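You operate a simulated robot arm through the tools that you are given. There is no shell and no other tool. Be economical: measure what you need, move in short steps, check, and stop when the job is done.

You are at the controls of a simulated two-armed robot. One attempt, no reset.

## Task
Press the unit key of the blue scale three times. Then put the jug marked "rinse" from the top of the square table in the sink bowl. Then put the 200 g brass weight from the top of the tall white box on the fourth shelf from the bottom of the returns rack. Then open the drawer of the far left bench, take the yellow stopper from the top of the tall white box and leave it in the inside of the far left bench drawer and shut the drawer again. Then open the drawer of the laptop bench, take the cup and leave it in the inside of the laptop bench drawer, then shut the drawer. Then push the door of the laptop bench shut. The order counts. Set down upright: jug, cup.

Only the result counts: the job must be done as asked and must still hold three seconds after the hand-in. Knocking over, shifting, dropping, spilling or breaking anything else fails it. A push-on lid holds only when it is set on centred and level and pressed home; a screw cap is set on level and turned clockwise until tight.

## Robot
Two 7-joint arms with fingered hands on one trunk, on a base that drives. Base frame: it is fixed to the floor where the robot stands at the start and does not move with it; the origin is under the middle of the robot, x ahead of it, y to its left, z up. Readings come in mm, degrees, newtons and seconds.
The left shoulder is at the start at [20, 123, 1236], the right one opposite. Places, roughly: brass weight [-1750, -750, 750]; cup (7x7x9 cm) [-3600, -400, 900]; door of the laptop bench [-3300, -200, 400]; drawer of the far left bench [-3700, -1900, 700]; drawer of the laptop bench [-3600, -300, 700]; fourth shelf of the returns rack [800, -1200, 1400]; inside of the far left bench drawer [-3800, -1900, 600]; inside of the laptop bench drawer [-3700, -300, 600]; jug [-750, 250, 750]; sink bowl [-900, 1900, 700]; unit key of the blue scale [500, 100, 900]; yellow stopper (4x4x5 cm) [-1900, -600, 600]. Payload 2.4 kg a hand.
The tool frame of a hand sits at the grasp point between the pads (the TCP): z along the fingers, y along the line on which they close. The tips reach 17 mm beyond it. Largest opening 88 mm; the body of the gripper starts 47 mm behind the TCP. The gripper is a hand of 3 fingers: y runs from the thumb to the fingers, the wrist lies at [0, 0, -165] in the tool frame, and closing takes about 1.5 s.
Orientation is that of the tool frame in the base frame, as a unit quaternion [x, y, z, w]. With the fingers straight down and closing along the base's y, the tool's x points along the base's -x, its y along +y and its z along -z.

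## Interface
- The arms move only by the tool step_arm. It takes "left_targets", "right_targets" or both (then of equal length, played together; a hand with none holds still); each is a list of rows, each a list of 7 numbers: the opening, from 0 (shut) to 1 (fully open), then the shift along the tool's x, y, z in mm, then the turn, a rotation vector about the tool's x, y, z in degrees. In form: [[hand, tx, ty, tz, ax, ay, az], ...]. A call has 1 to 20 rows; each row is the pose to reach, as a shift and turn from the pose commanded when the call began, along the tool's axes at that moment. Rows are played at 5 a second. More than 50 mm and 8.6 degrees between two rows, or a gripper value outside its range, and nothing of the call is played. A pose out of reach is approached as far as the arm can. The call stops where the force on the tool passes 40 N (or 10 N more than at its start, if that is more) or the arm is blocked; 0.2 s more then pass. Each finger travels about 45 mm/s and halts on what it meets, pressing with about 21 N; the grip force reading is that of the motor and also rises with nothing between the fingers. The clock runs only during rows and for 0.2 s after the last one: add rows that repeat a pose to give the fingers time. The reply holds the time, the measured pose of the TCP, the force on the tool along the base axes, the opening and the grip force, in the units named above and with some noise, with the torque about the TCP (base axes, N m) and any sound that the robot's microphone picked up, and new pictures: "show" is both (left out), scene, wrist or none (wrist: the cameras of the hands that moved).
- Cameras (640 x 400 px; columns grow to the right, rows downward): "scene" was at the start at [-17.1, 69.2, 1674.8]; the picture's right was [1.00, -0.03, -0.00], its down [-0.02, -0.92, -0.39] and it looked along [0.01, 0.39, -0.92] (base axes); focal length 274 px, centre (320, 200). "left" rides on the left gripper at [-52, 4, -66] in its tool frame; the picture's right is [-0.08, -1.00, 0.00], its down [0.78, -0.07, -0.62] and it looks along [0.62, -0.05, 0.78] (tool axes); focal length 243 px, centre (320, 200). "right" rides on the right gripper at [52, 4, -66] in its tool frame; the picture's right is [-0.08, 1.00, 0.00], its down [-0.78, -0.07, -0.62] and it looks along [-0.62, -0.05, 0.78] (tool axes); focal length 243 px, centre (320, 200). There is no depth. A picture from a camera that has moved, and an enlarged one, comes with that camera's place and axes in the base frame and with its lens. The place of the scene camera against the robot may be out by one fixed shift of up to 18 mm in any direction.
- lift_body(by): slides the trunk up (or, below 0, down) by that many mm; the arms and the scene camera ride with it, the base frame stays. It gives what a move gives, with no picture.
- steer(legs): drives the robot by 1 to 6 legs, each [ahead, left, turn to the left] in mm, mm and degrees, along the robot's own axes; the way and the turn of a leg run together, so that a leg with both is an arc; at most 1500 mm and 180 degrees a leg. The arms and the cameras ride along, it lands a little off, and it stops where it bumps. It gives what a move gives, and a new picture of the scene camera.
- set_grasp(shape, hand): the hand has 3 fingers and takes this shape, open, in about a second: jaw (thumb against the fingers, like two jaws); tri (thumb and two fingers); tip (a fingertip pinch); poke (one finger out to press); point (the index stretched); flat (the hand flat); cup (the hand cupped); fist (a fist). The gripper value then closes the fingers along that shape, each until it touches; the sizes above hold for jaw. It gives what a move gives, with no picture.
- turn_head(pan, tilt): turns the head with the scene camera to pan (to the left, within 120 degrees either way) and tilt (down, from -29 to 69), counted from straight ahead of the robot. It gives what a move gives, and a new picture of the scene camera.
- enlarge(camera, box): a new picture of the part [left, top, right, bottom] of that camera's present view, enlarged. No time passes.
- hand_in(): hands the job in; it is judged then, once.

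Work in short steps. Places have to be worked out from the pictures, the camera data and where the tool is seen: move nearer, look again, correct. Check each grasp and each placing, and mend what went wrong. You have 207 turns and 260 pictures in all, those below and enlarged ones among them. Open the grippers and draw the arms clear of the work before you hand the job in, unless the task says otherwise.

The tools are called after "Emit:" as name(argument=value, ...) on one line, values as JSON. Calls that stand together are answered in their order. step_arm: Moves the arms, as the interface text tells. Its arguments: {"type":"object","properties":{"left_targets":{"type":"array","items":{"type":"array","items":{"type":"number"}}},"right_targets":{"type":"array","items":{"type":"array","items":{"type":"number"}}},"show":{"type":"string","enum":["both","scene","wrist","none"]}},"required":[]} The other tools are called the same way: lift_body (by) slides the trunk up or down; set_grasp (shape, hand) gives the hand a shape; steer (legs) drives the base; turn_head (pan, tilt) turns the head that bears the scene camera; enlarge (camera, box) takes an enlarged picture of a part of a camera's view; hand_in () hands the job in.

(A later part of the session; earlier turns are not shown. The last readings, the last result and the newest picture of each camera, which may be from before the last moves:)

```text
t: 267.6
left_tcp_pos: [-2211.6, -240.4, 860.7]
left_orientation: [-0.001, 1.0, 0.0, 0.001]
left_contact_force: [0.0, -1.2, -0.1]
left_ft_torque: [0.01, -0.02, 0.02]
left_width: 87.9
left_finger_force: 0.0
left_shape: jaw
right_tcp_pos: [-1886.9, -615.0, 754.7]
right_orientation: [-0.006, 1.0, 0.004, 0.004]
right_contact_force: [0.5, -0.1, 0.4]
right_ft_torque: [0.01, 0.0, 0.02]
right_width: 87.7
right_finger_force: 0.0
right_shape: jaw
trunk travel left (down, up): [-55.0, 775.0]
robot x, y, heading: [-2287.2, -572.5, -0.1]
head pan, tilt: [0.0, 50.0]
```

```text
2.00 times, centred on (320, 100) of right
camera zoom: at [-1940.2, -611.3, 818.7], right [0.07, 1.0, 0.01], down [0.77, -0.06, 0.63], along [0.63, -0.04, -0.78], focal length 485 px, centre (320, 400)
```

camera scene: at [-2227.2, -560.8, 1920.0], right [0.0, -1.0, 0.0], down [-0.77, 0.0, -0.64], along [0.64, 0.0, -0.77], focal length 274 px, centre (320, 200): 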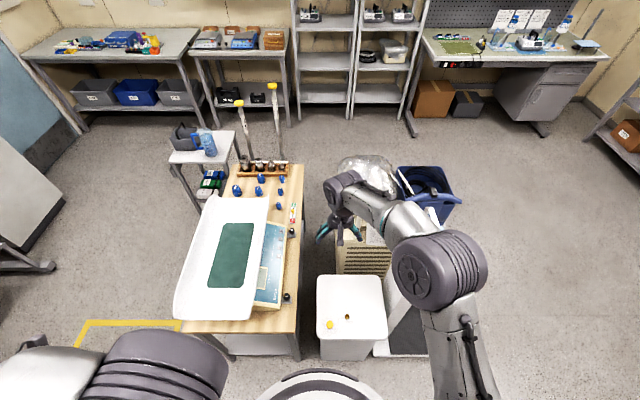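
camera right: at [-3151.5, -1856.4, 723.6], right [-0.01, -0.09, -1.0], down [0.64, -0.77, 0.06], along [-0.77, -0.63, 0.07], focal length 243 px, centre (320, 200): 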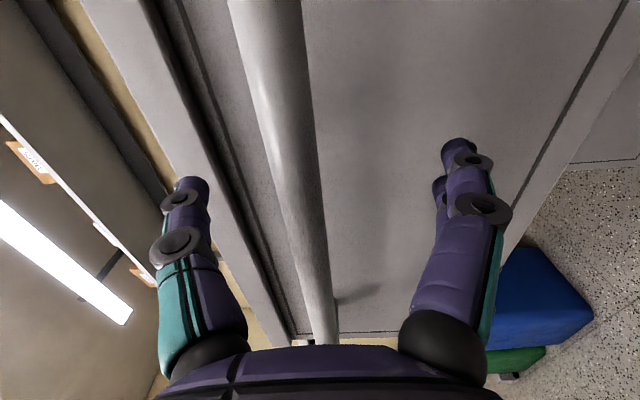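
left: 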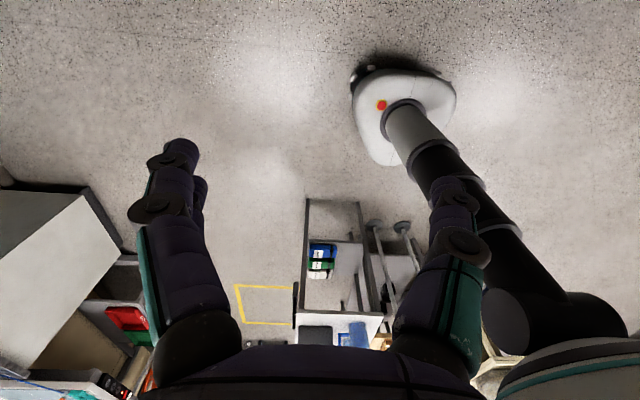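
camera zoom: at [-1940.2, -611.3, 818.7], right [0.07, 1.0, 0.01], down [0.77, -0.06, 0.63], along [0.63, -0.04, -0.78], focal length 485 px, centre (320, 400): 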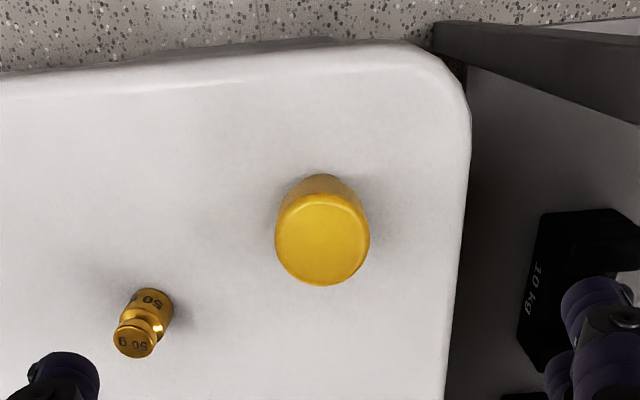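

I centre over the stopper and lower to TCP z≈640, then close.

Emit:
step_arm(right_targets=[[1, -9, 1, 30, 0, 0, 0], [1, -9, 1, 60, 0, 0, 0], [1, -9, 1, 85, 0, 0, 0], [1, -9, 1, 105, 0, 0, 0], [1, -9, 1, 114, 0, 0, 0], [1, -9, 1, 114, 0, 0, 0]], show="wrist")

Emit:
step_arm(right_targets=[[0.7, 0, 0, 0, 0, 0, 0], [0.4, 0, 0, 0, 0, 0, 0], [0.2, 0, 0, 0, 0, 0, 0], [0, 0, 0, 0, 0, 0, 0], [0, 0, 0, 0, 0, 0, 0], [0, 0, 0, 0, 0, 0, 0], [0, 0, 0, 0, 0, 0, 0]], show="wrist")

```text
t: 269.0
left_tcp_pos: [-2211.5, -241.1, 860.7]
left_orientation: [-0.001, 1.0, -0.001, 0.0]
left_contact_force: [0.3, 0.1, 0.2]
left_ft_torque: [-0.01, 0.03, 0.0]
left_width: 88.0
left_finger_force: 0.2
left_shape: jaw
right_tcp_pos: [-1876.4, -611.6, 640.1]
right_orientation: [-0.006, 1.0, 0.003, 0.005]
right_contact_force: [0.5, 0.4, -0.4]
right_ft_torque: [0.02, 0.0, -0.01]
right_width: 87.9
right_finger_force: 0.1
right_shape: jaw
trunk travel left (down, up): [-55.0, 775.0]
robot x, y, heading: [-2286.5, -570.0, -0.0]
head pan, tilt: [0.0, 50.0]
camera right: at [-1928.5, -607.9, 704.7], right [0.07, 1.0, 0.01], down [0.77, -0.06, 0.63], along [0.63, -0.04, -0.78], focal length 243 px, centre (320, 200)
```

right: 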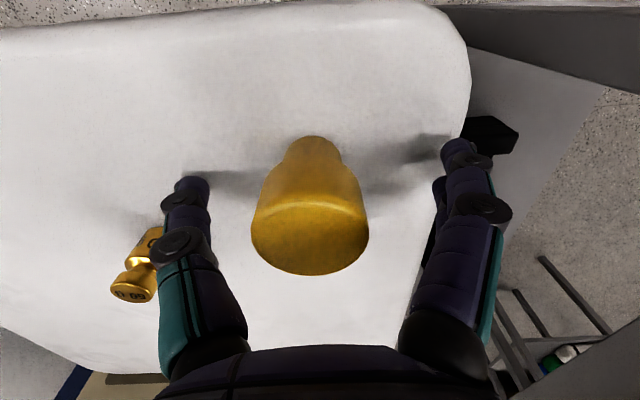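

```text
t: 270.6
left_tcp_pos: [-2211.9, -241.9, 860.6]
left_orientation: [-0.001, 1.0, -0.001, 0.001]
left_contact_force: [-0.4, 0.9, -0.2]
left_ft_torque: [0.0, -0.01, -0.03]
left_width: 88.1
left_finger_force: 0.1
left_shape: jaw
right_tcp_pos: [-1875.1, -611.1, 640.6]
right_orientation: [-0.006, 1.0, 0.004, 0.005]
right_contact_force: [-1.2, -0.6, 2.8]
right_ft_torque: [-0.01, 0.05, 0.02]
right_width: 10.6
right_finger_force: 21.0
right_shape: jaw
trunk travel left (down, up): [-55.0, 775.0]
robot x, y, heading: [-2287.3, -574.2, 0.3]
head pan, tilt: [0.0, 50.0]
camera right: at [-1928.6, -608.0, 705.1], right [0.07, 1.0, 0.01], down [0.77, -0.06, 0.63], along [0.63, -0.04, -0.78], focal length 243 px, centre (320, 200)
```

right: 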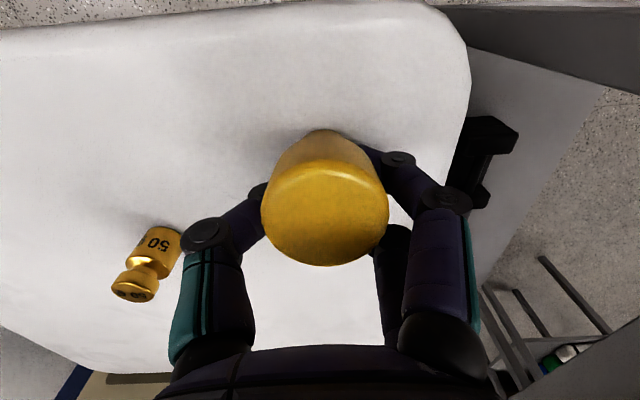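

Width reads 10.6: the fingers closed under the stopper's tapered part. I lift a little to see if it is held.

Emit:
step_arm(right_targets=[[0, 0, 0, -10, 0, 0, 0], [0, 0, 0, -25, 0, 0, 0], [0, 0, 0, -45, 0, 0, 0], [0, 0, 0, -60, 0, 0, 0]], show="both")

```text
t: 271.6
left_tcp_pos: [-2211.6, -241.4, 860.4]
left_orientation: [-0.001, 1.0, 0.0, 0.001]
left_contact_force: [-0.2, 0.1, -0.2]
left_ft_torque: [0.01, 0.04, 0.02]
left_width: 88.1
left_finger_force: 0.1
left_shape: jaw
right_tcp_pos: [-1877.5, -611.3, 701.5]
right_orientation: [-0.006, 1.0, 0.004, 0.005]
right_contact_force: [-0.8, -0.3, -0.2]
right_ft_torque: [0.02, -0.02, 0.01]
right_width: 9.8
right_finger_force: 21.3
right_shape: jaw
trunk travel left (down, up): [-55.0, 775.0]
robot x, y, heading: [-2288.1, -571.4, 0.0]
head pan, tilt: [0.0, 50.0]
camera scene: at [-2228.0, -560.8, 1300.0], right [0.0, -1.0, 0.0], down [-0.77, 0.0, -0.64], along [0.64, 0.0, -0.77], focal length 274 px, centre (320, 200)
camera right: at [-1931.6, -608.6, 764.3], right [0.07, 1.0, 0.01], down [0.77, -0.06, 0.63], along [0.63, -0.04, -0.78], focal length 243 px, centre (320, 200)
```

scene: 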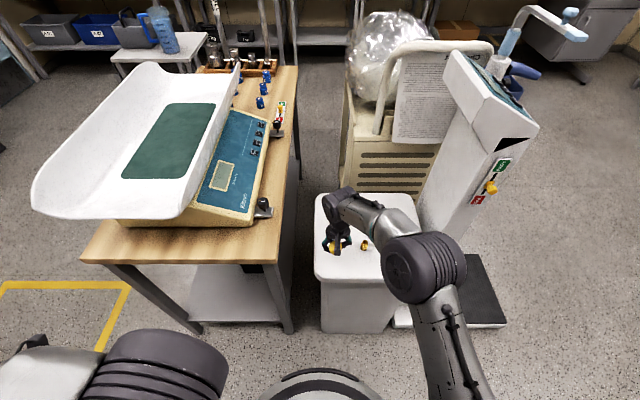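
right: 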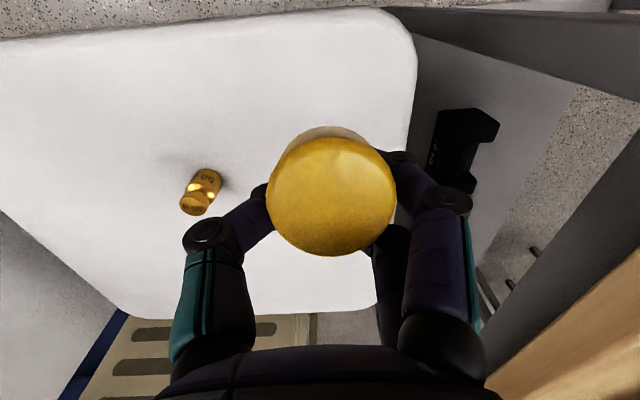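

It came up with the hand; I enlarge to judge how the stopper sits.

Emit:
enlarge(camera="right", box=[200, 90, 480, 300])

Emit:
enlarge(camera="scene", box=[300, 180, 380, 270])

```text
1.90 times, centred on (340, 195) of right
camera zoom: at [-1931.6, -608.6, 764.3], right [0.07, 1.0, 0.01], down [0.77, -0.06, 0.63], along [0.63, -0.04, -0.78], focal length 462 px, centre (282, 210)
```

zoom: 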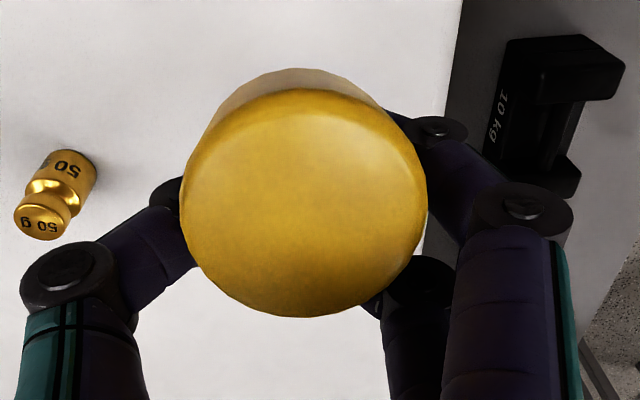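

```text
4.44 times, centred on (340, 225) of scene
camera zoom: at [-2228.0, -560.8, 1300.0], right [0.0, -1.0, 0.0], down [-0.77, 0.0, -0.64], along [0.64, 0.0, -0.77], focal length 1216 px, centre (231, 89)
```

zoom: 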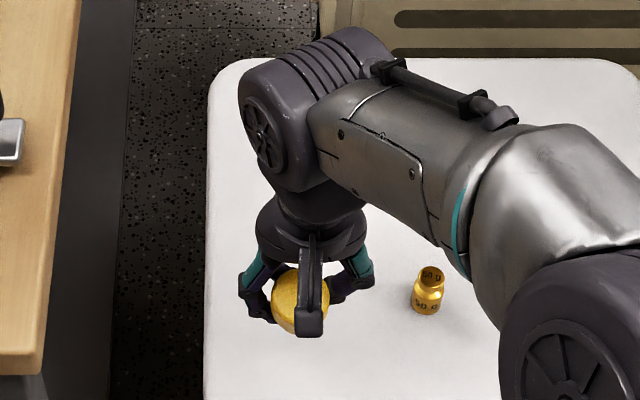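

The stopper is tipped in the grip but pinched with full force by three fingers. I raise gently and carry it to the open drawer.

Emit:
lift_body(by=350)

Emit:
lift_body(by=280)

Emit:
enlarge(camera="right", box=[200, 90, 480, 300])

```text
t: 275.0
left_tcp_pos: [-2211.0, -241.3, 1208.9]
left_orientation: [0.0, 1.0, -0.001, 0.001]
left_contact_force: [1.0, -0.1, 0.5]
left_ft_torque: [-0.02, -0.01, 0.0]
left_width: 87.9
left_finger_force: 0.1
left_shape: jaw
right_tcp_pos: [-1878.4, -610.9, 1050.0]
right_orientation: [-0.005, 1.0, 0.004, 0.006]
right_contact_force: [-1.1, 1.1, 0.4]
right_ft_torque: [-0.02, -0.02, -0.02]
right_width: 9.7
right_finger_force: 20.5
right_shape: jaw
trunk travel left (down, up): [-405.0, 425.0]
robot x, y, heading: [-2288.1, -573.3, 0.3]
head pan, tilt: [0.0, 50.0]
```

```text
t: 277.9
left_tcp_pos: [-2210.8, -241.1, 1489.9]
left_orientation: [-0.001, 1.0, -0.001, 0.0]
left_contact_force: [0.2, 0.1, -1.4]
left_ft_torque: [0.0, 0.02, -0.04]
left_width: 87.9
left_finger_force: 0.1
left_shape: jaw
right_tcp_pos: [-1878.6, -611.7, 1329.7]
right_orientation: [-0.006, 1.0, 0.003, 0.006]
right_contact_force: [-0.2, -0.6, 0.8]
right_ft_torque: [-0.02, 0.0, 0.0]
right_width: 10.0
right_finger_force: 20.9
right_shape: jaw
trunk travel left (down, up): [-685.0, 145.0]
robot x, y, heading: [-2284.4, -570.6, 0.1]
head pan, tilt: [0.0, 50.0]
```

```text
1.90 times, centred on (340, 195) of right
camera zoom: at [-1931.5, -608.6, 1394.0], right [0.07, 1.0, 0.01], down [0.77, -0.06, 0.63], along [0.63, -0.04, -0.78], focal length 462 px, centre (282, 210)
```

zoom: 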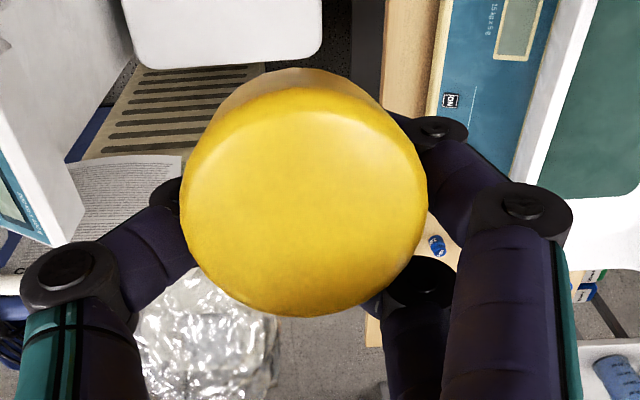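

It sits unchanged in the grip. I drive south and turn toward the far left bench.

Emit:
steer(legs=[[30, 0, 0], [0, -1330, 0], [0, 0, -176]])

Emit:
enlarge(camera="right", box=[200, 90, 480, 300])

```text
t: 292.0
left_tcp_pos: [-2242.9, -2248.9, 1490.1]
left_orientation: [0.996, 0.093, -0.001, 0.0]
left_contact_force: [0.4, -0.1, 0.3]
left_ft_torque: [0.02, 0.01, 0.0]
left_width: 88.0
left_finger_force: 0.1
left_shape: jaw
right_tcp_pos: [-2639.3, -1945.1, 1329.7]
right_orientation: [0.995, 0.097, -0.005, 0.003]
right_contact_force: [-0.7, 0.2, 0.4]
right_ft_torque: [0.03, 0.01, 0.03]
right_width: 9.2
right_finger_force: 21.6
right_shape: jaw
trunk travel left (down, up): [-685.0, 145.0]
robot x, y, heading: [-2232.9, -1910.9, -169.4]
head pan, tilt: [0.0, 50.0]
camera scene: at [-2285.3, -1910.0, 1930.0], right [-0.18, 0.98, 0.0], down [0.75, 0.14, -0.64], along [-0.63, -0.12, -0.77], focal length 274 px, centre (320, 200)
```

scene: 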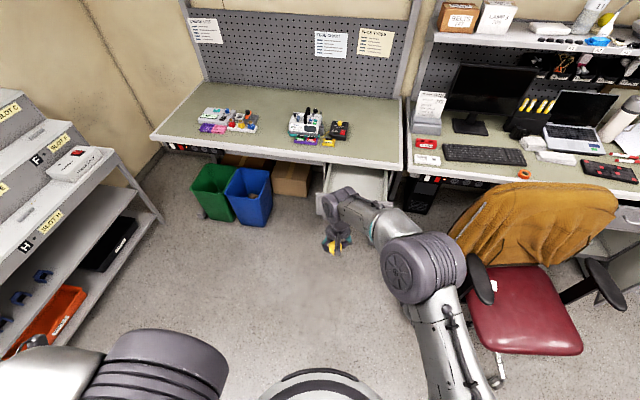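

```text
1.90 times, centred on (340, 195) of right
camera zoom: at [-2587.1, -1938.5, 1394.1], right [0.11, -0.99, 0.01], down [-0.77, -0.08, 0.63], along [-0.62, -0.08, -0.78], focal length 462 px, centre (282, 210)
```

zoom: 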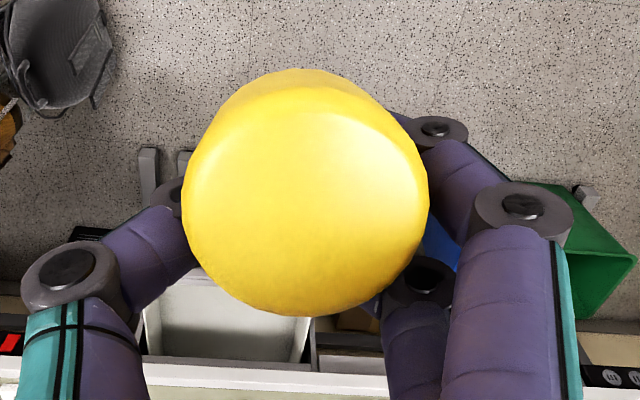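

Turning to heading 180, lowering part way, and approaching the drawer.

Emit:
steer(legs=[[0, 0, -10.6], [600, 30, 0]])

Emit:
lift_body(by=-380)

Emit:
enlarge(camera="right", box=[0, 0, 640, 400])

```text
t: 296.2
left_tcp_pos: [-2918.3, -2269.6, 1489.8]
left_orientation: [1.0, -0.003, -0.001, -0.001]
left_contact_force: [0.3, -0.8, -0.7]
left_ft_torque: [0.01, -0.01, -0.01]
left_width: 88.1
left_finger_force: 0.1
left_shape: jaw
right_tcp_pos: [-3247.3, -1895.1, 1329.4]
right_orientation: [1.0, 0.003, -0.005, 0.003]
right_contact_force: [0.1, -0.6, 0.3]
right_ft_torque: [0.01, 0.0, 0.01]
right_width: 9.5
right_finger_force: 21.1
right_shape: jaw
trunk travel left (down, up): [-685.0, 145.0]
robot x, y, heading: [-2840.0, -1938.9, 179.9]
head pan, tilt: [0.0, 50.0]
camera scene: at [-2897.0, -1927.7, 1930.0], right [0.01, 1.0, 0.0], down [0.77, 0.0, -0.64], along [-0.64, 0.0, -0.77], focal length 274 px, centre (320, 200)
```

scene: 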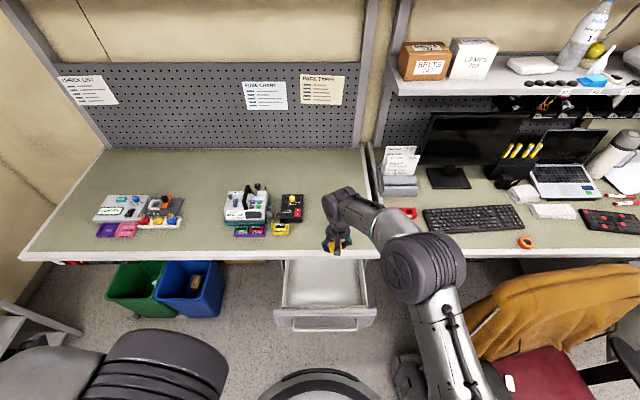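

```text
t: 299.8
left_tcp_pos: [-2918.8, -2269.8, 1109.2]
left_orientation: [1.0, -0.004, -0.002, -0.002]
left_contact_force: [0.3, -0.7, -0.2]
left_ft_torque: [0.02, 0.01, -0.02]
left_width: 87.8
left_finger_force: 0.0
left_shape: jaw
right_tcp_pos: [-3247.9, -1894.9, 949.8]
right_orientation: [1.0, 0.003, -0.005, 0.003]
right_contact_force: [0.3, 0.3, -0.8]
right_ft_torque: [0.01, 0.01, -0.01]
right_width: 9.2
right_finger_force: 21.2
right_shape: jaw
trunk travel left (down, up): [-305.0, 525.0]
robot x, y, heading: [-2839.1, -1938.3, 179.8]
head pan, tilt: [0.0, 50.0]
```

```text
1.00 times, centred on (320, 200) of right (not enlarged: the box is as wide or as high as the picture)
camera zoom: at [-3196.4, -1899.1, 1014.2], right [-0.08, -1.0, 0.01], down [-0.77, 0.07, 0.63], along [-0.63, 0.04, -0.78], focal length 243 px, centre (320, 200)
```

zoom: 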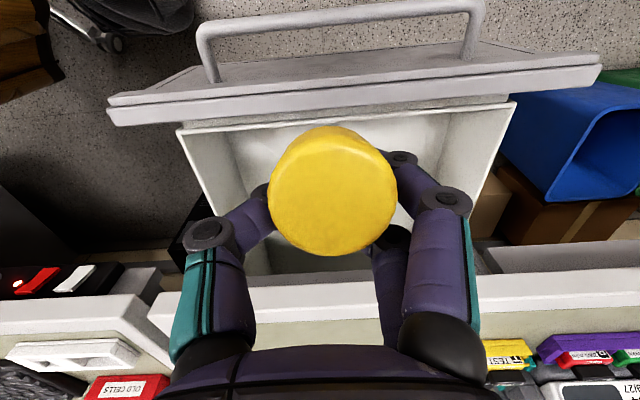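

The drawer opening spans about x -3260…-3440. I move forward 100 mm over its middle and lower.

Emit:
steer(legs=[[98, 15, 0]])

Emit:
lift_body(by=-170)

Emit:
enlarge(camera="right", box=[0, 0, 640, 400])

```text
t: 301.0
left_tcp_pos: [-3016.3, -2283.8, 1110.6]
left_orientation: [1.0, -0.004, 0.0, -0.001]
left_contact_force: [0.7, -0.4, 0.5]
left_ft_torque: [0.01, 0.0, -0.02]
left_width: 88.0
left_finger_force: 0.1
left_shape: jaw
right_tcp_pos: [-3345.0, -1909.1, 948.9]
right_orientation: [1.0, 0.0, -0.005, 0.003]
right_contact_force: [-0.2, -0.5, 0.7]
right_ft_torque: [0.01, -0.02, 0.01]
right_width: 9.2
right_finger_force: 21.6
right_shape: jaw
trunk travel left (down, up): [-305.0, 525.0]
robot x, y, heading: [-2935.3, -1954.7, 179.3]
head pan, tilt: [0.0, 50.0]
camera scene: at [-2994.3, -1942.1, 1549.9], right [0.01, 1.0, 0.0], down [0.77, -0.01, -0.64], along [-0.64, 0.01, -0.77], focal length 274 px, centre (320, 200)
```

scene: 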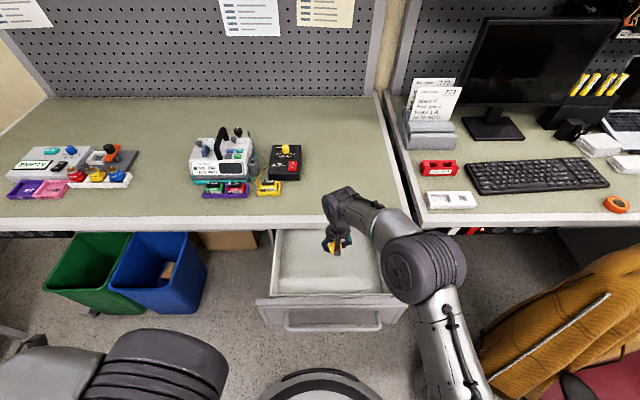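

```text
t: 302.9
left_tcp_pos: [-3014.7, -2283.4, 939.3]
left_orientation: [1.0, -0.004, -0.001, -0.001]
left_contact_force: [-0.3, 0.8, 0.1]
left_ft_torque: [0.0, 0.0, -0.02]
left_width: 88.2
left_finger_force: 0.1
left_shape: jaw
right_tcp_pos: [-3344.5, -1909.1, 781.5]
right_orientation: [1.0, 0.001, -0.005, 0.003]
right_contact_force: [-0.3, -0.3, -0.3]
right_ft_torque: [0.01, 0.01, 0.03]
right_width: 9.4
right_finger_force: 20.2
right_shape: jaw
trunk travel left (down, up): [-135.0, 695.0]
robot x, y, heading: [-2933.8, -1953.3, 179.4]
head pan, tilt: [0.0, 50.0]
```

```text
1.00 times, centred on (320, 200) of right (not enlarged: the box is as wide or as high as the picture)
camera zoom: at [-3292.1, -1912.4, 844.2], right [-0.08, -1.0, 0.01], down [-0.77, 0.07, 0.63], along [-0.63, 0.05, -0.78], focal length 243 px, centre (320, 200)
```

zoom: 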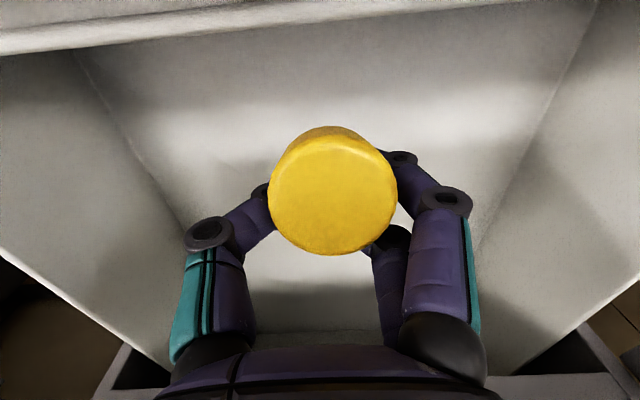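

Inside the drawer walls. I lower gradually, watching the force.

Emit:
step_arm(right_targets=[[0, 0, 0, 10, 0, 0, 0], [0, 0, 0, 20, 0, 0, 0], [0, 0, 0, 30, 0, 0, 0], [0, 0, 0, 40, 0, 0, 0], [0, 0, 0, 40, 0, 0, 0]], show="wrist")

```text
t: 304.1
left_tcp_pos: [-3015.8, -2283.4, 939.4]
left_orientation: [1.0, -0.004, 0.0, -0.001]
left_contact_force: [0.4, 0.7, -0.1]
left_ft_torque: [0.01, 0.01, 0.0]
left_width: 87.7
left_finger_force: 0.1
left_shape: jaw
right_tcp_pos: [-3345.3, -1908.6, 740.2]
right_orientation: [1.0, 0.001, -0.006, 0.002]
right_contact_force: [0.6, 0.7, -0.8]
right_ft_torque: [0.0, -0.01, 0.02]
right_width: 9.5
right_finger_force: 20.6
right_shape: jaw
trunk travel left (down, up): [-135.0, 695.0]
robot x, y, heading: [-2938.8, -1952.9, 179.4]
head pan, tilt: [0.0, 50.0]
camera right: at [-3293.0, -1912.6, 804.5], right [-0.08, -1.0, 0.01], down [-0.77, 0.07, 0.63], along [-0.63, 0.05, -0.78], focal length 243 px, centre (320, 200)
```

right: 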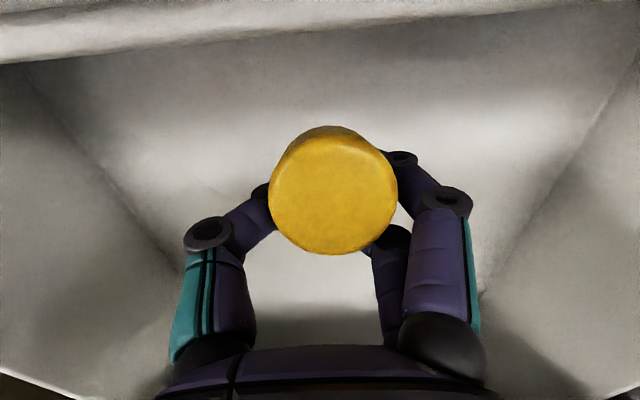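

Still free; continue lowering.

Emit:
step_arm(right_targets=[[0, 0, 0, 8, 0, 0, 0], [0, 0, 0, 16, 0, 0, 0], [0, 0, 0, 24, 0, 0, 0], [0, 0, 0, 30, 0, 0, 0], [0, 0, 0, 30, 0, 0, 0]], show="both")

```text
t: 305.3
left_tcp_pos: [-3015.2, -2283.3, 940.7]
left_orientation: [1.0, -0.004, -0.001, -0.001]
left_contact_force: [-0.3, -0.3, 0.6]
left_ft_torque: [0.04, 0.0, -0.01]
left_width: 87.8
left_finger_force: 0.0
left_shape: jaw
right_tcp_pos: [-3345.7, -1907.5, 708.6]
right_orientation: [1.0, 0.001, -0.005, 0.003]
right_contact_force: [-0.3, -0.3, -0.1]
right_ft_torque: [-0.01, 0.01, -0.02]
right_width: 9.4
right_finger_force: 21.3
right_shape: jaw
trunk travel left (down, up): [-135.0, 695.0]
robot x, y, heading: [-2937.6, -1953.5, 179.5]
head pan, tilt: [0.0, 50.0]
camera scene: at [-2992.6, -1941.8, 1380.0], right [0.01, 1.0, 0.0], down [0.77, -0.01, -0.64], along [-0.64, 0.01, -0.77], focal length 274 px, centre (320, 200)
camera right: at [-3293.1, -1912.0, 773.8], right [-0.08, -1.0, 0.01], down [-0.77, 0.07, 0.63], along [-0.63, 0.05, -0.78], focal length 243 px, centre (320, 200)
```

scene: 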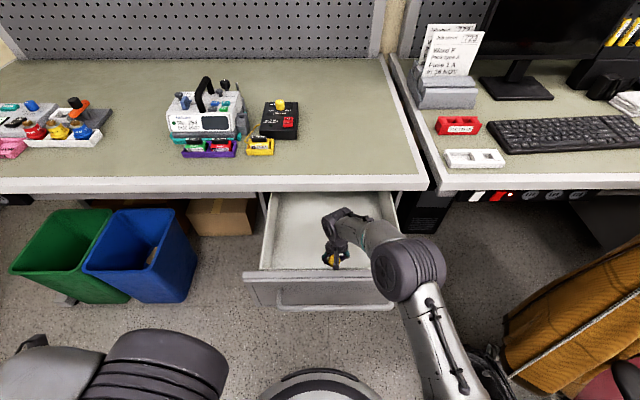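
right: 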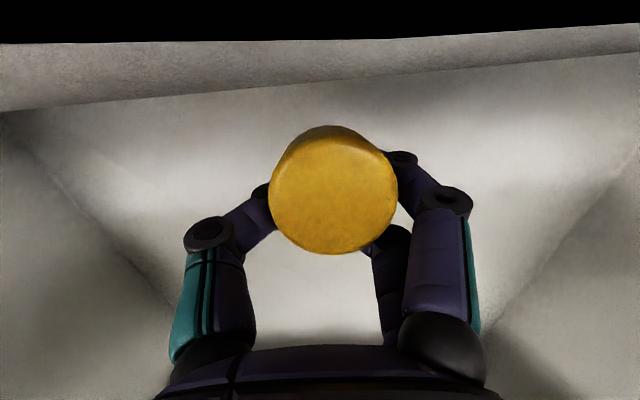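

Continue lowering toward the drawer floor.

Emit:
step_arm(right_targets=[[0, -5, 0, 8, 0, 0, 0], [0, -10, 0, 16, 0, 0, 0], [0, -10, 0, 24, 0, 0, 0], [0, -10, 0, 30, 0, 0, 0], [0, -10, 0, 30, 0, 0, 0]], show="wrist")

```text
t: 305.9
left_tcp_pos: [-3015.3, -2283.9, 940.4]
left_orientation: [1.0, -0.005, -0.001, 0.0]
left_contact_force: [0.1, 0.3, 0.0]
left_ft_torque: [-0.03, 0.0, 0.03]
left_width: 87.9
left_finger_force: 0.1
left_shape: jaw
right_tcp_pos: [-3356.9, -1909.6, 700.2]
right_orientation: [1.0, 0.0, -0.01, 0.006]
right_contact_force: [0.0, 2.4, 20.5]
right_ft_torque: [-0.26, -1.19, 0.17]
right_width: 9.3
right_finger_force: 21.1
right_shape: jaw
trunk travel left (down, up): [-135.0, 695.0]
robot x, y, heading: [-2936.2, -1952.7, 179.6]
head pan, tilt: [0.0, 50.0]
stopped in row 3 (right hand): the force on the tool passed its limit at 56 N (the readings are from after the stop); the commanded pose is now the measured one
camera right: at [-3304.7, -1912.6, 763.4], right [-0.08, -1.0, 0.01], down [-0.77, 0.07, 0.64], along [-0.64, 0.04, -0.77], focal length 243 px, centre (320, 200)
```

right: 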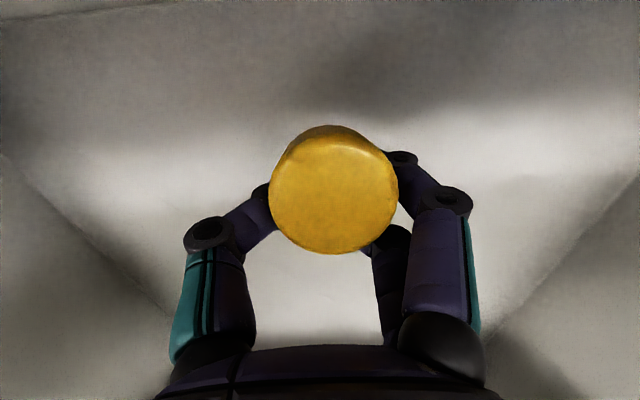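

The contact is 58 mm toward the robot: the wrist camera is touching the drawer front's top edge. I lift off, shift 22 mm deeper, and lower again.

Emit:
step_arm(right_targets=[[0, 0, 0, -8, 0, 0, 0], [0, -12, 0, -8, 0, 0, 0], [0, -22, 0, -8, 0, 0, 0], [0, -22, 0, -8, 0, 0, 0]], show="both")

```text
t: 306.9
left_tcp_pos: [-3015.7, -2283.0, 939.1]
left_orientation: [1.0, -0.005, -0.001, 0.0]
left_contact_force: [-0.6, -0.2, 0.0]
left_ft_torque: [-0.01, -0.02, 0.02]
left_width: 88.0
left_finger_force: 0.1
left_shape: jaw
right_tcp_pos: [-3379.2, -1909.9, 705.0]
right_orientation: [1.0, 0.0, -0.008, 0.004]
right_contact_force: [-0.3, 0.4, -0.4]
right_ft_torque: [0.03, -0.01, -0.02]
right_width: 9.1
right_finger_force: 20.7
right_shape: jaw
trunk travel left (down, up): [-135.0, 695.0]
robot x, y, heading: [-2934.3, -1953.8, 179.6]
head pan, tilt: [0.0, 50.0]
camera scene: at [-2992.6, -1941.8, 1380.0], right [0.01, 1.0, 0.0], down [0.77, -0.01, -0.64], along [-0.64, 0.01, -0.77], focal length 274 px, centre (320, 200)
camera right: at [-3326.3, -1912.8, 769.8], right [-0.08, -1.0, 0.01], down [-0.77, 0.07, 0.63], along [-0.63, 0.04, -0.77], focal length 243 px, centre (320, 200)
```

scene: 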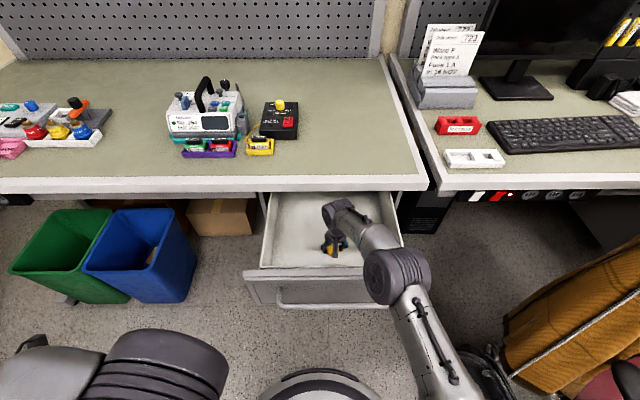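
right: 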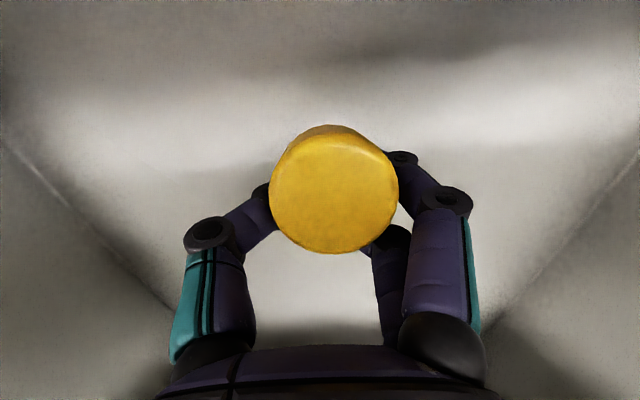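

Now lowering again in small steps.

Emit:
step_arm(right_targets=[[0, 0, 0, 4, 0, 0, 0], [0, 0, 0, 8, 0, 0, 0], [0, 0, 0, 12, 0, 0, 0], [0, 0, 0, 12, 0, 0, 0]], show="none")

Emit:
step_arm(right_targets=[[0, 0, 0, 3, 0, 0, 0], [0, 0, 0, 6, 0, 0, 0], [0, 0, 0, 6, 0, 0, 0]], show="none")

```text
t: 307.9
left_tcp_pos: [-3013.8, -2283.0, 940.4]
left_orientation: [1.0, -0.004, 0.0, -0.001]
left_contact_force: [-0.6, 0.0, 0.2]
left_ft_torque: [0.0, 0.01, -0.03]
left_width: 87.9
left_finger_force: 0.1
left_shape: jaw
right_tcp_pos: [-3379.2, -1908.7, 694.3]
right_orientation: [1.0, 0.001, -0.009, 0.005]
right_contact_force: [0.2, -0.6, 0.2]
right_ft_torque: [-0.02, 0.0, 0.01]
right_width: 9.4
right_finger_force: 21.1
right_shape: jaw
trunk travel left (down, up): [-135.0, 695.0]
robot x, y, heading: [-2940.5, -1951.7, 179.3]
head pan, tilt: [0.0, 50.0]
```

```text
t: 308.7
left_tcp_pos: [-3014.5, -2283.3, 939.8]
left_orientation: [1.0, -0.004, -0.001, -0.001]
left_contact_force: [-0.5, -0.8, 0.7]
left_ft_torque: [0.0, 0.0, 0.03]
left_width: 88.1
left_finger_force: 0.1
left_shape: jaw
right_tcp_pos: [-3380.1, -1909.0, 688.3]
right_orientation: [1.0, 0.0, -0.009, 0.004]
right_contact_force: [-0.1, -0.3, -0.1]
right_ft_torque: [0.0, 0.04, -0.02]
right_width: 9.2
right_finger_force: 20.9
right_shape: jaw
trunk travel left (down, up): [-135.0, 695.0]
robot x, y, heading: [-2937.6, -1950.7, 179.5]
head pan, tilt: [0.0, 50.0]
```

Free at 688. A few more small steps down.

Emit:
step_arm(right_targets=[[0, 0, 0, 3, 0, 0, 0], [0, 0, 0, 6, 0, 0, 0], [0, 0, 0, 9, 0, 0, 0], [0, 0, 0, 9, 0, 0, 0]], show="none")

Emit:
step_arm(right_targets=[[0, 0, 0, 3, 0, 0, 0], [0, 0, 0, 6, 0, 0, 0], [0, 0, 0, 6, 0, 0, 0]], show="wrist")

```text
t: 309.7
left_tcp_pos: [-3015.9, -2284.0, 940.6]
left_orientation: [1.0, -0.004, -0.002, -0.001]
left_contact_force: [-0.5, -0.6, -0.1]
left_ft_torque: [0.02, 0.02, 0.01]
left_width: 87.9
left_finger_force: 0.0
left_shape: jaw
right_tcp_pos: [-3378.5, -1908.1, 678.6]
right_orientation: [1.0, 0.0, -0.008, 0.005]
right_contact_force: [-0.3, 0.2, 0.1]
right_ft_torque: [0.02, 0.01, -0.03]
right_width: 9.2
right_finger_force: 20.9
right_shape: jaw
trunk travel left (down, up): [-135.0, 695.0]
robot x, y, heading: [-2939.9, -1950.5, 179.6]
head pan, tilt: [0.0, 50.0]
```

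```text
t: 310.5
left_tcp_pos: [-3014.7, -2283.8, 939.5]
left_orientation: [1.0, -0.004, -0.001, -0.001]
left_contact_force: [-0.4, 0.8, 0.0]
left_ft_torque: [-0.02, 0.0, 0.03]
left_width: 88.0
left_finger_force: 0.1
left_shape: jaw
right_tcp_pos: [-3378.4, -1908.6, 672.7]
right_orientation: [1.0, -0.001, -0.009, 0.004]
right_contact_force: [0.1, 0.6, 0.1]
right_ft_torque: [0.01, 0.05, 0.0]
right_width: 9.3
right_finger_force: 20.7
right_shape: jaw
trunk travel left (down, up): [-135.0, 695.0]
robot x, y, heading: [-2939.1, -1947.3, 179.6]
head pan, tilt: [0.0, 50.0]
camera right: at [-3326.1, -1912.6, 737.4], right [-0.08, -1.0, 0.01], down [-0.77, 0.07, 0.63], along [-0.63, 0.04, -0.77], focal length 243 px, centre (320, 200)
```

right: 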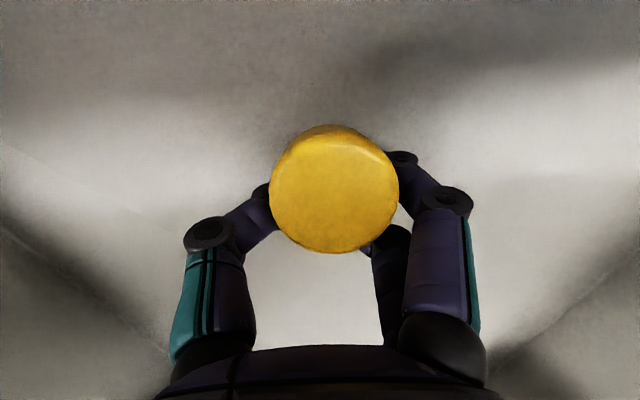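

Still free; continuing down.

Emit:
step_arm(right_targets=[[0, 0, 0, 3, 0, 0, 0], [0, 0, 0, 6, 0, 0, 0], [0, 0, 0, 9, 0, 0, 0], [0, 0, 0, 9, 0, 0, 0]], show="none")

Emit:
step_arm(right_targets=[[0, 0, 0, 3, 0, 0, 0], [0, 0, 0, 6, 0, 0, 0], [0, 0, 0, 9, 0, 0, 0], [0, 0, 0, 9, 0, 0, 0]], show="none")

```text
t: 311.5
left_tcp_pos: [-3014.6, -2283.7, 940.4]
left_orientation: [1.0, -0.004, 0.0, -0.001]
left_contact_force: [0.0, -0.3, 0.8]
left_ft_torque: [0.03, 0.02, 0.0]
left_width: 87.8
left_finger_force: 0.1
left_shape: jaw
right_tcp_pos: [-3379.9, -1909.7, 666.0]
right_orientation: [1.0, 0.0, -0.01, 0.004]
right_contact_force: [-4.3, 2.0, 17.1]
right_ft_torque: [-0.09, -0.19, -0.02]
right_width: 10.6
right_finger_force: 21.0
right_shape: jaw
trunk travel left (down, up): [-135.0, 695.0]
robot x, y, heading: [-2933.2, -1953.6, 179.3]
head pan, tilt: [0.0, 50.0]
```

```text
t: 312.1
left_tcp_pos: [-3013.8, -2283.4, 939.8]
left_orientation: [1.0, -0.005, -0.001, -0.001]
left_contact_force: [-0.4, 0.3, 0.0]
left_ft_torque: [0.02, 0.0, -0.03]
left_width: 87.9
left_finger_force: 0.1
left_shape: jaw
right_tcp_pos: [-3380.8, -1909.9, 664.0]
right_orientation: [1.0, 0.0, -0.014, 0.006]
right_contact_force: [1.5, -0.7, 22.1]
right_ft_torque: [-0.19, -0.33, -0.01]
right_width: 13.7
right_finger_force: 21.1
right_shape: jaw
trunk travel left (down, up): [-135.0, 695.0]
robot x, y, heading: [-2939.2, -1952.2, 179.5]
head pan, tilt: [0.0, 50.0]
stopped in row 2 (right hand): the force on the tool passed its limit at 43 N (the readings are from after the stop); the commanded pose is now the measured one
```

The stopper touches the drawer floor. I ease up 2 mm and open the fingers.

Emit:
step_arm(right_targets=[[0, 0, 0, -2, 0, 0, 0], [0.3, 0, 0, -2, 0, 0, 0], [0.6, 0, 0, -2, 0, 0, 0], [0.9, 0, 0, -2, 0, 0, 0], [1, 0, 0, -2, 0, 0, 0], [1, 0, 0, -2, 0, 0, 0], [1, 0, 0, -2, 0, 0, 0], [1, 0, 0, -2, 0, 0, 0]], show="wrist")

```text
t: 313.7
left_tcp_pos: [-3015.2, -2281.8, 938.6]
left_orientation: [1.0, -0.004, -0.001, 0.0]
left_contact_force: [-0.2, -0.2, 0.3]
left_ft_torque: [0.01, 0.01, 0.0]
left_width: 88.0
left_finger_force: 0.0
left_shape: jaw
right_tcp_pos: [-3382.9, -1910.2, 664.5]
right_orientation: [1.0, 0.0, -0.012, 0.007]
right_contact_force: [0.8, -0.2, 0.4]
right_ft_torque: [0.07, 0.0, -0.05]
right_width: 88.1
right_finger_force: 0.1
right_shape: jaw
trunk travel left (down, up): [-135.0, 695.0]
robot x, y, heading: [-2938.5, -1953.5, 179.4]
head pan, tilt: [0.0, 50.0]
stopped in row 8 (right hand): the force on the tool passed its limit at 43 N (the readings are from after the stop); the commanded pose is now the measured one
camera right: at [-3329.4, -1913.4, 728.3], right [-0.08, -1.0, 0.02], down [-0.76, 0.07, 0.64], along [-0.64, 0.04, -0.77], focal length 243 px, centre (320, 200)
```

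right: 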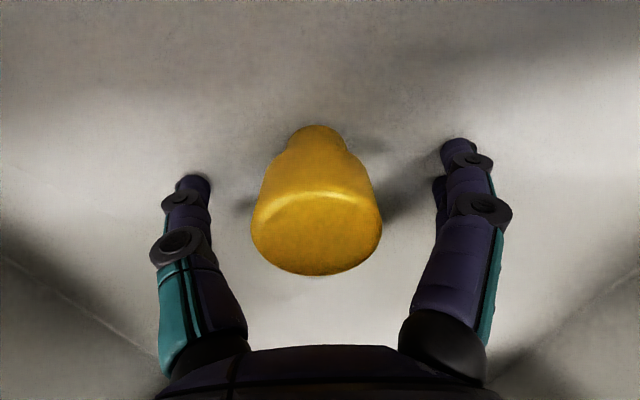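

The stopper stands in the drawer. I raise straight out.

Emit:
lift_body(by=260)

Emit:
enlarge(camera="right", box=[0, 0, 640, 400])

```text
t: 316.4
left_tcp_pos: [-3014.2, -2283.8, 1199.8]
left_orientation: [1.0, -0.005, -0.002, -0.001]
left_contact_force: [0.2, 0.6, 0.5]
left_ft_torque: [-0.02, 0.0, -0.02]
left_width: 88.0
left_finger_force: 0.0
left_shape: jaw
right_tcp_pos: [-3381.9, -1909.6, 926.2]
right_orientation: [1.0, 0.001, -0.014, 0.005]
right_contact_force: [0.4, -0.3, -1.2]
right_ft_torque: [0.02, 0.01, -0.02]
right_width: 87.7
right_finger_force: 0.2
right_shape: jaw
trunk travel left (down, up): [-395.0, 435.0]
robot x, y, heading: [-2935.4, -1950.3, 179.5]
head pan, tilt: [0.0, 50.0]
```

```text
1.00 times, centred on (320, 200) of right (not enlarged: the box is as wide or as high as the picture)
camera zoom: at [-3328.7, -1913.9, 989.1], right [-0.08, -1.0, 0.01], down [-0.76, 0.07, 0.64], along [-0.64, 0.04, -0.77], focal length 243 px, centre (320, 200)
```

zoom: 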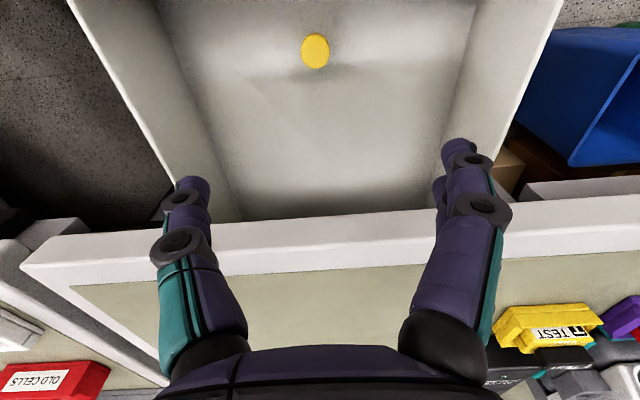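

The stopper lies in the drawer. Now I back off, turn the hand to point forward again, and close its fingers for pushing.

Emit:
steer(legs=[[-320, 0, 0.5]])

Emit:
step_arm(right_targets=[[0.5, 4, 0, 0, 4.9, -4.9, -4.9], [0, 8, 0, 0, 9.8, -9.8, -9.8], [0, 12, 0, 0, 14.7, -14.7, -14.7], [0, 16, 0, 0, 19.6, -19.6, -19.6], [0, 20, 0, 0, 24.5, -24.5, -24.5], [0, 24, 0, 0, 29.4, -29.4, -29.4], [0, 28, 0, 0, 34.3, -34.3, -34.3], [0, 30, 0, 0, 39.2, -39.2, -39.2], [0, 30, 0, 0, 44.1, -44.1, -44.1], [0, 30, 0, 0, 49, -49, -49], [0, 30, 0, 0, 53.9, -53.9, -53.9], [0, 30, 0, 0, 58.8, -58.8, -58.8], [0, 30, 0, 0, 63.5, -63.5, -63.5], [0, 30, 0, 0, 67, -67, -67], [0, 30, 0, 0, 69.3, -69.3, -69.3]], show="scene")

```text
t: 318.6
left_tcp_pos: [-2689.1, -2284.5, 1199.5]
left_orientation: [1.0, 0.003, -0.001, 0.0]
left_contact_force: [-0.5, -0.8, -0.1]
left_ft_torque: [-0.06, 0.01, 0.01]
left_width: 88.2
left_finger_force: 0.1
left_shape: jaw
right_tcp_pos: [-3060.7, -1917.2, 926.1]
right_orientation: [1.0, 0.007, -0.014, 0.007]
right_contact_force: [-0.6, 0.0, 0.0]
right_ft_torque: [0.02, 0.0, 0.0]
right_width: 87.9
right_finger_force: 0.0
right_shape: jaw
trunk travel left (down, up): [-395.0, 435.0]
robot x, y, heading: [-2617.2, -1951.6, -179.4]
head pan, tilt: [0.0, 50.0]
camera scene: at [-2671.0, -1943.1, 1640.0], right [-0.01, 1.0, 0.0], down [0.77, 0.0, -0.64], along [-0.64, 0.0, -0.77], focal length 274 px, centre (320, 200)
```

scene: 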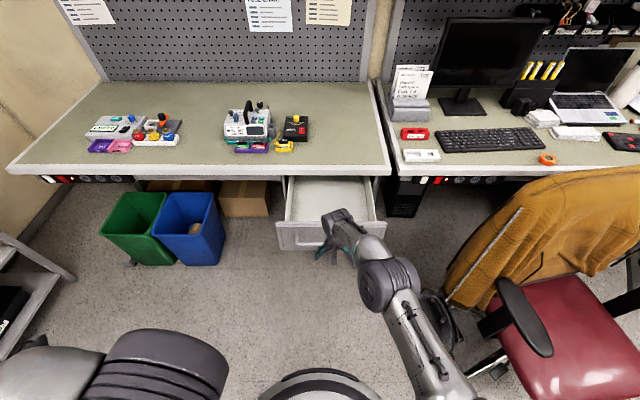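

```text
t: 321.8
left_tcp_pos: [-2690.4, -2284.5, 1199.2]
left_orientation: [1.0, 0.003, -0.001, 0.0]
left_contact_force: [0.2, 0.8, -0.3]
left_ft_torque: [0.02, -0.02, 0.0]
left_width: 87.8
left_finger_force: 0.1
left_shape: jaw
right_tcp_pos: [-3032.7, -1917.0, 924.9]
right_orientation: [-0.491, -0.494, 0.515, 0.499]
right_contact_force: [0.6, 0.5, -0.3]
right_ft_torque: [-0.01, 0.01, 0.02]
right_width: 0.0
right_finger_force: 20.9
right_shape: jaw
trunk travel left (down, up): [-395.0, 435.0]
robot x, y, heading: [-2615.5, -1954.5, -179.6]
head pan, tilt: [0.0, 50.0]
camera scene: at [-2672.1, -1943.1, 1640.0], right [-0.01, 1.0, 0.0], down [0.77, 0.0, -0.64], along [-0.64, 0.0, -0.77], focal length 274 px, centre (320, 200)
```

scene: 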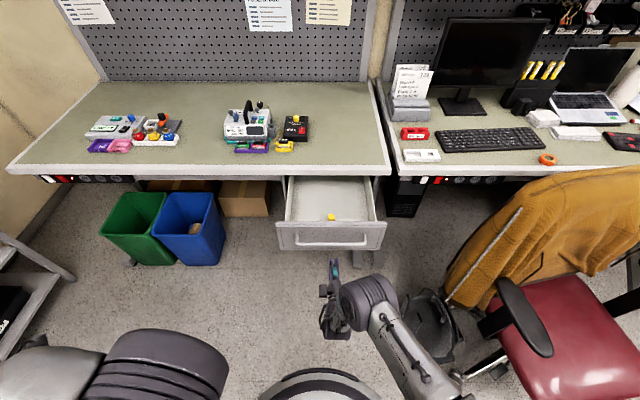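

Lower to z≈680 and drive forward to just before the drawer front.

Emit:
lift_body(by=-245)

Emit:
steer(legs=[[160, 0, 0]])

Emit:
enlarge(camera="right", box=[0, 0, 640, 400])

```text
t: 324.3
left_tcp_pos: [-2690.4, -2283.3, 953.9]
left_orientation: [1.0, 0.003, -0.001, -0.001]
left_contact_force: [0.3, 0.0, -0.1]
left_ft_torque: [-0.01, 0.01, 0.02]
left_width: 87.7
left_finger_force: 0.0
left_shape: jaw
right_tcp_pos: [-3031.7, -1916.0, 679.0]
right_orientation: [-0.492, -0.493, 0.514, 0.5]
right_contact_force: [-0.1, 0.1, 0.1]
right_ft_torque: [-0.03, 0.0, 0.0]
right_width: 0.0
right_finger_force: 21.2
right_shape: jaw
trunk travel left (down, up): [-150.0, 680.0]
robot x, y, heading: [-2617.5, -1956.7, -179.4]
head pan, tilt: [0.0, 50.0]
```

```text
t: 325.7
left_tcp_pos: [-2850.7, -2286.7, 953.9]
left_orientation: [1.0, 0.003, -0.001, -0.001]
left_contact_force: [-0.7, -0.5, -0.1]
left_ft_torque: [0.01, -0.04, 0.04]
left_width: 87.8
left_finger_force: 0.0
left_shape: jaw
right_tcp_pos: [-3192.3, -1917.5, 680.5]
right_orientation: [-0.492, -0.494, 0.514, 0.5]
right_contact_force: [-0.1, -0.2, -0.5]
right_ft_torque: [0.03, -0.02, -0.02]
right_width: 0.0
right_finger_force: 21.3
right_shape: jaw
trunk travel left (down, up): [-150.0, 680.0]
robot x, y, heading: [-2775.2, -1952.2, -179.4]
head pan, tilt: [0.0, 50.0]
camera scene: at [-2832.9, -1944.3, 1395.0], right [-0.01, 1.0, 0.0], down [0.77, 0.01, -0.64], along [-0.64, 0.0, -0.77], focal length 274 px, centre (320, 200)
```

scene: 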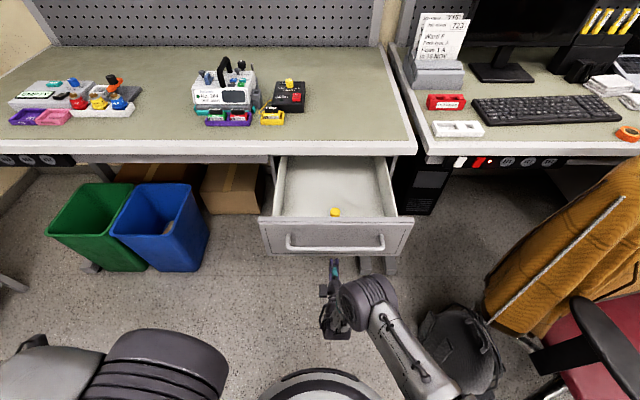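

```text
1.00 times, centred on (320, 200) of right (not enlarged: the box is as wide or as high as the picture)
camera zoom: at [-3128.3, -1864.9, 671.4], right [-0.03, -0.1, -0.99], down [0.64, -0.77, 0.06], along [-0.77, -0.63, 0.08], focal length 243 px, centre (320, 200)
```

zoom: 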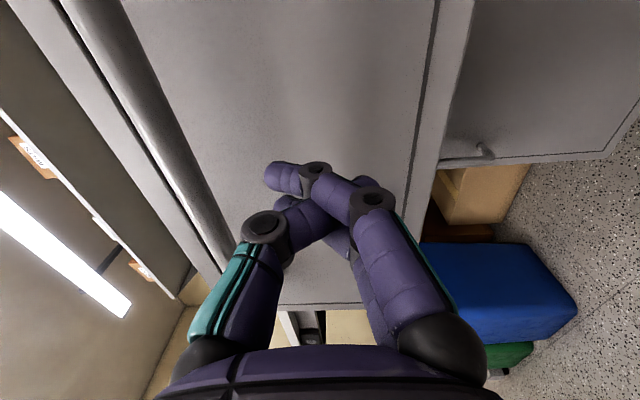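

The fingertips face the drawer front below the bar. I push by driving 230 mm.

Emit:
steer(legs=[[230, 0, 0]])

```text
t: 327.4
left_tcp_pos: [-3083.8, -2287.6, 955.5]
left_orientation: [1.0, 0.004, -0.002, -0.001]
left_contact_force: [0.4, 0.1, -0.3]
left_ft_torque: [-0.01, -0.02, -0.03]
left_width: 87.8
left_finger_force: 0.1
left_shape: jaw
right_tcp_pos: [-3425.8, -1920.2, 680.0]
right_orientation: [-0.491, -0.494, 0.514, 0.5]
right_contact_force: [0.5, -0.4, 0.1]
right_ft_torque: [0.02, -0.01, 0.01]
right_width: 0.0
right_finger_force: 21.1
right_shape: jaw
trunk travel left (down, up): [-150.0, 680.0]
robot x, y, heading: [-3009.9, -1954.1, -179.8]
head pan, tilt: [0.0, 50.0]
camera scene: at [-3065.7, -1946.0, 1395.0], right [-0.01, 1.0, 0.0], down [0.77, 0.01, -0.64], along [-0.64, 0.0, -0.77], focal length 274 px, centre (320, 200)
```

scene: 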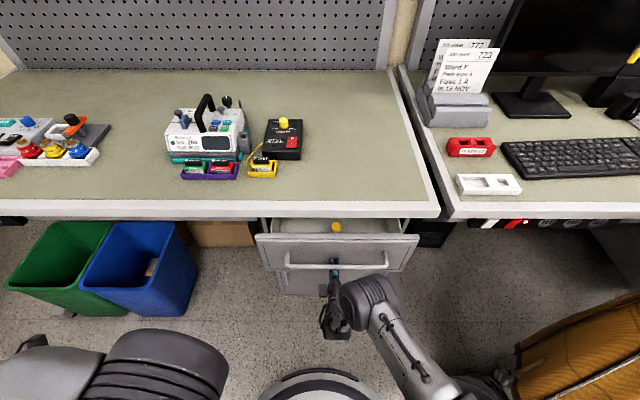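

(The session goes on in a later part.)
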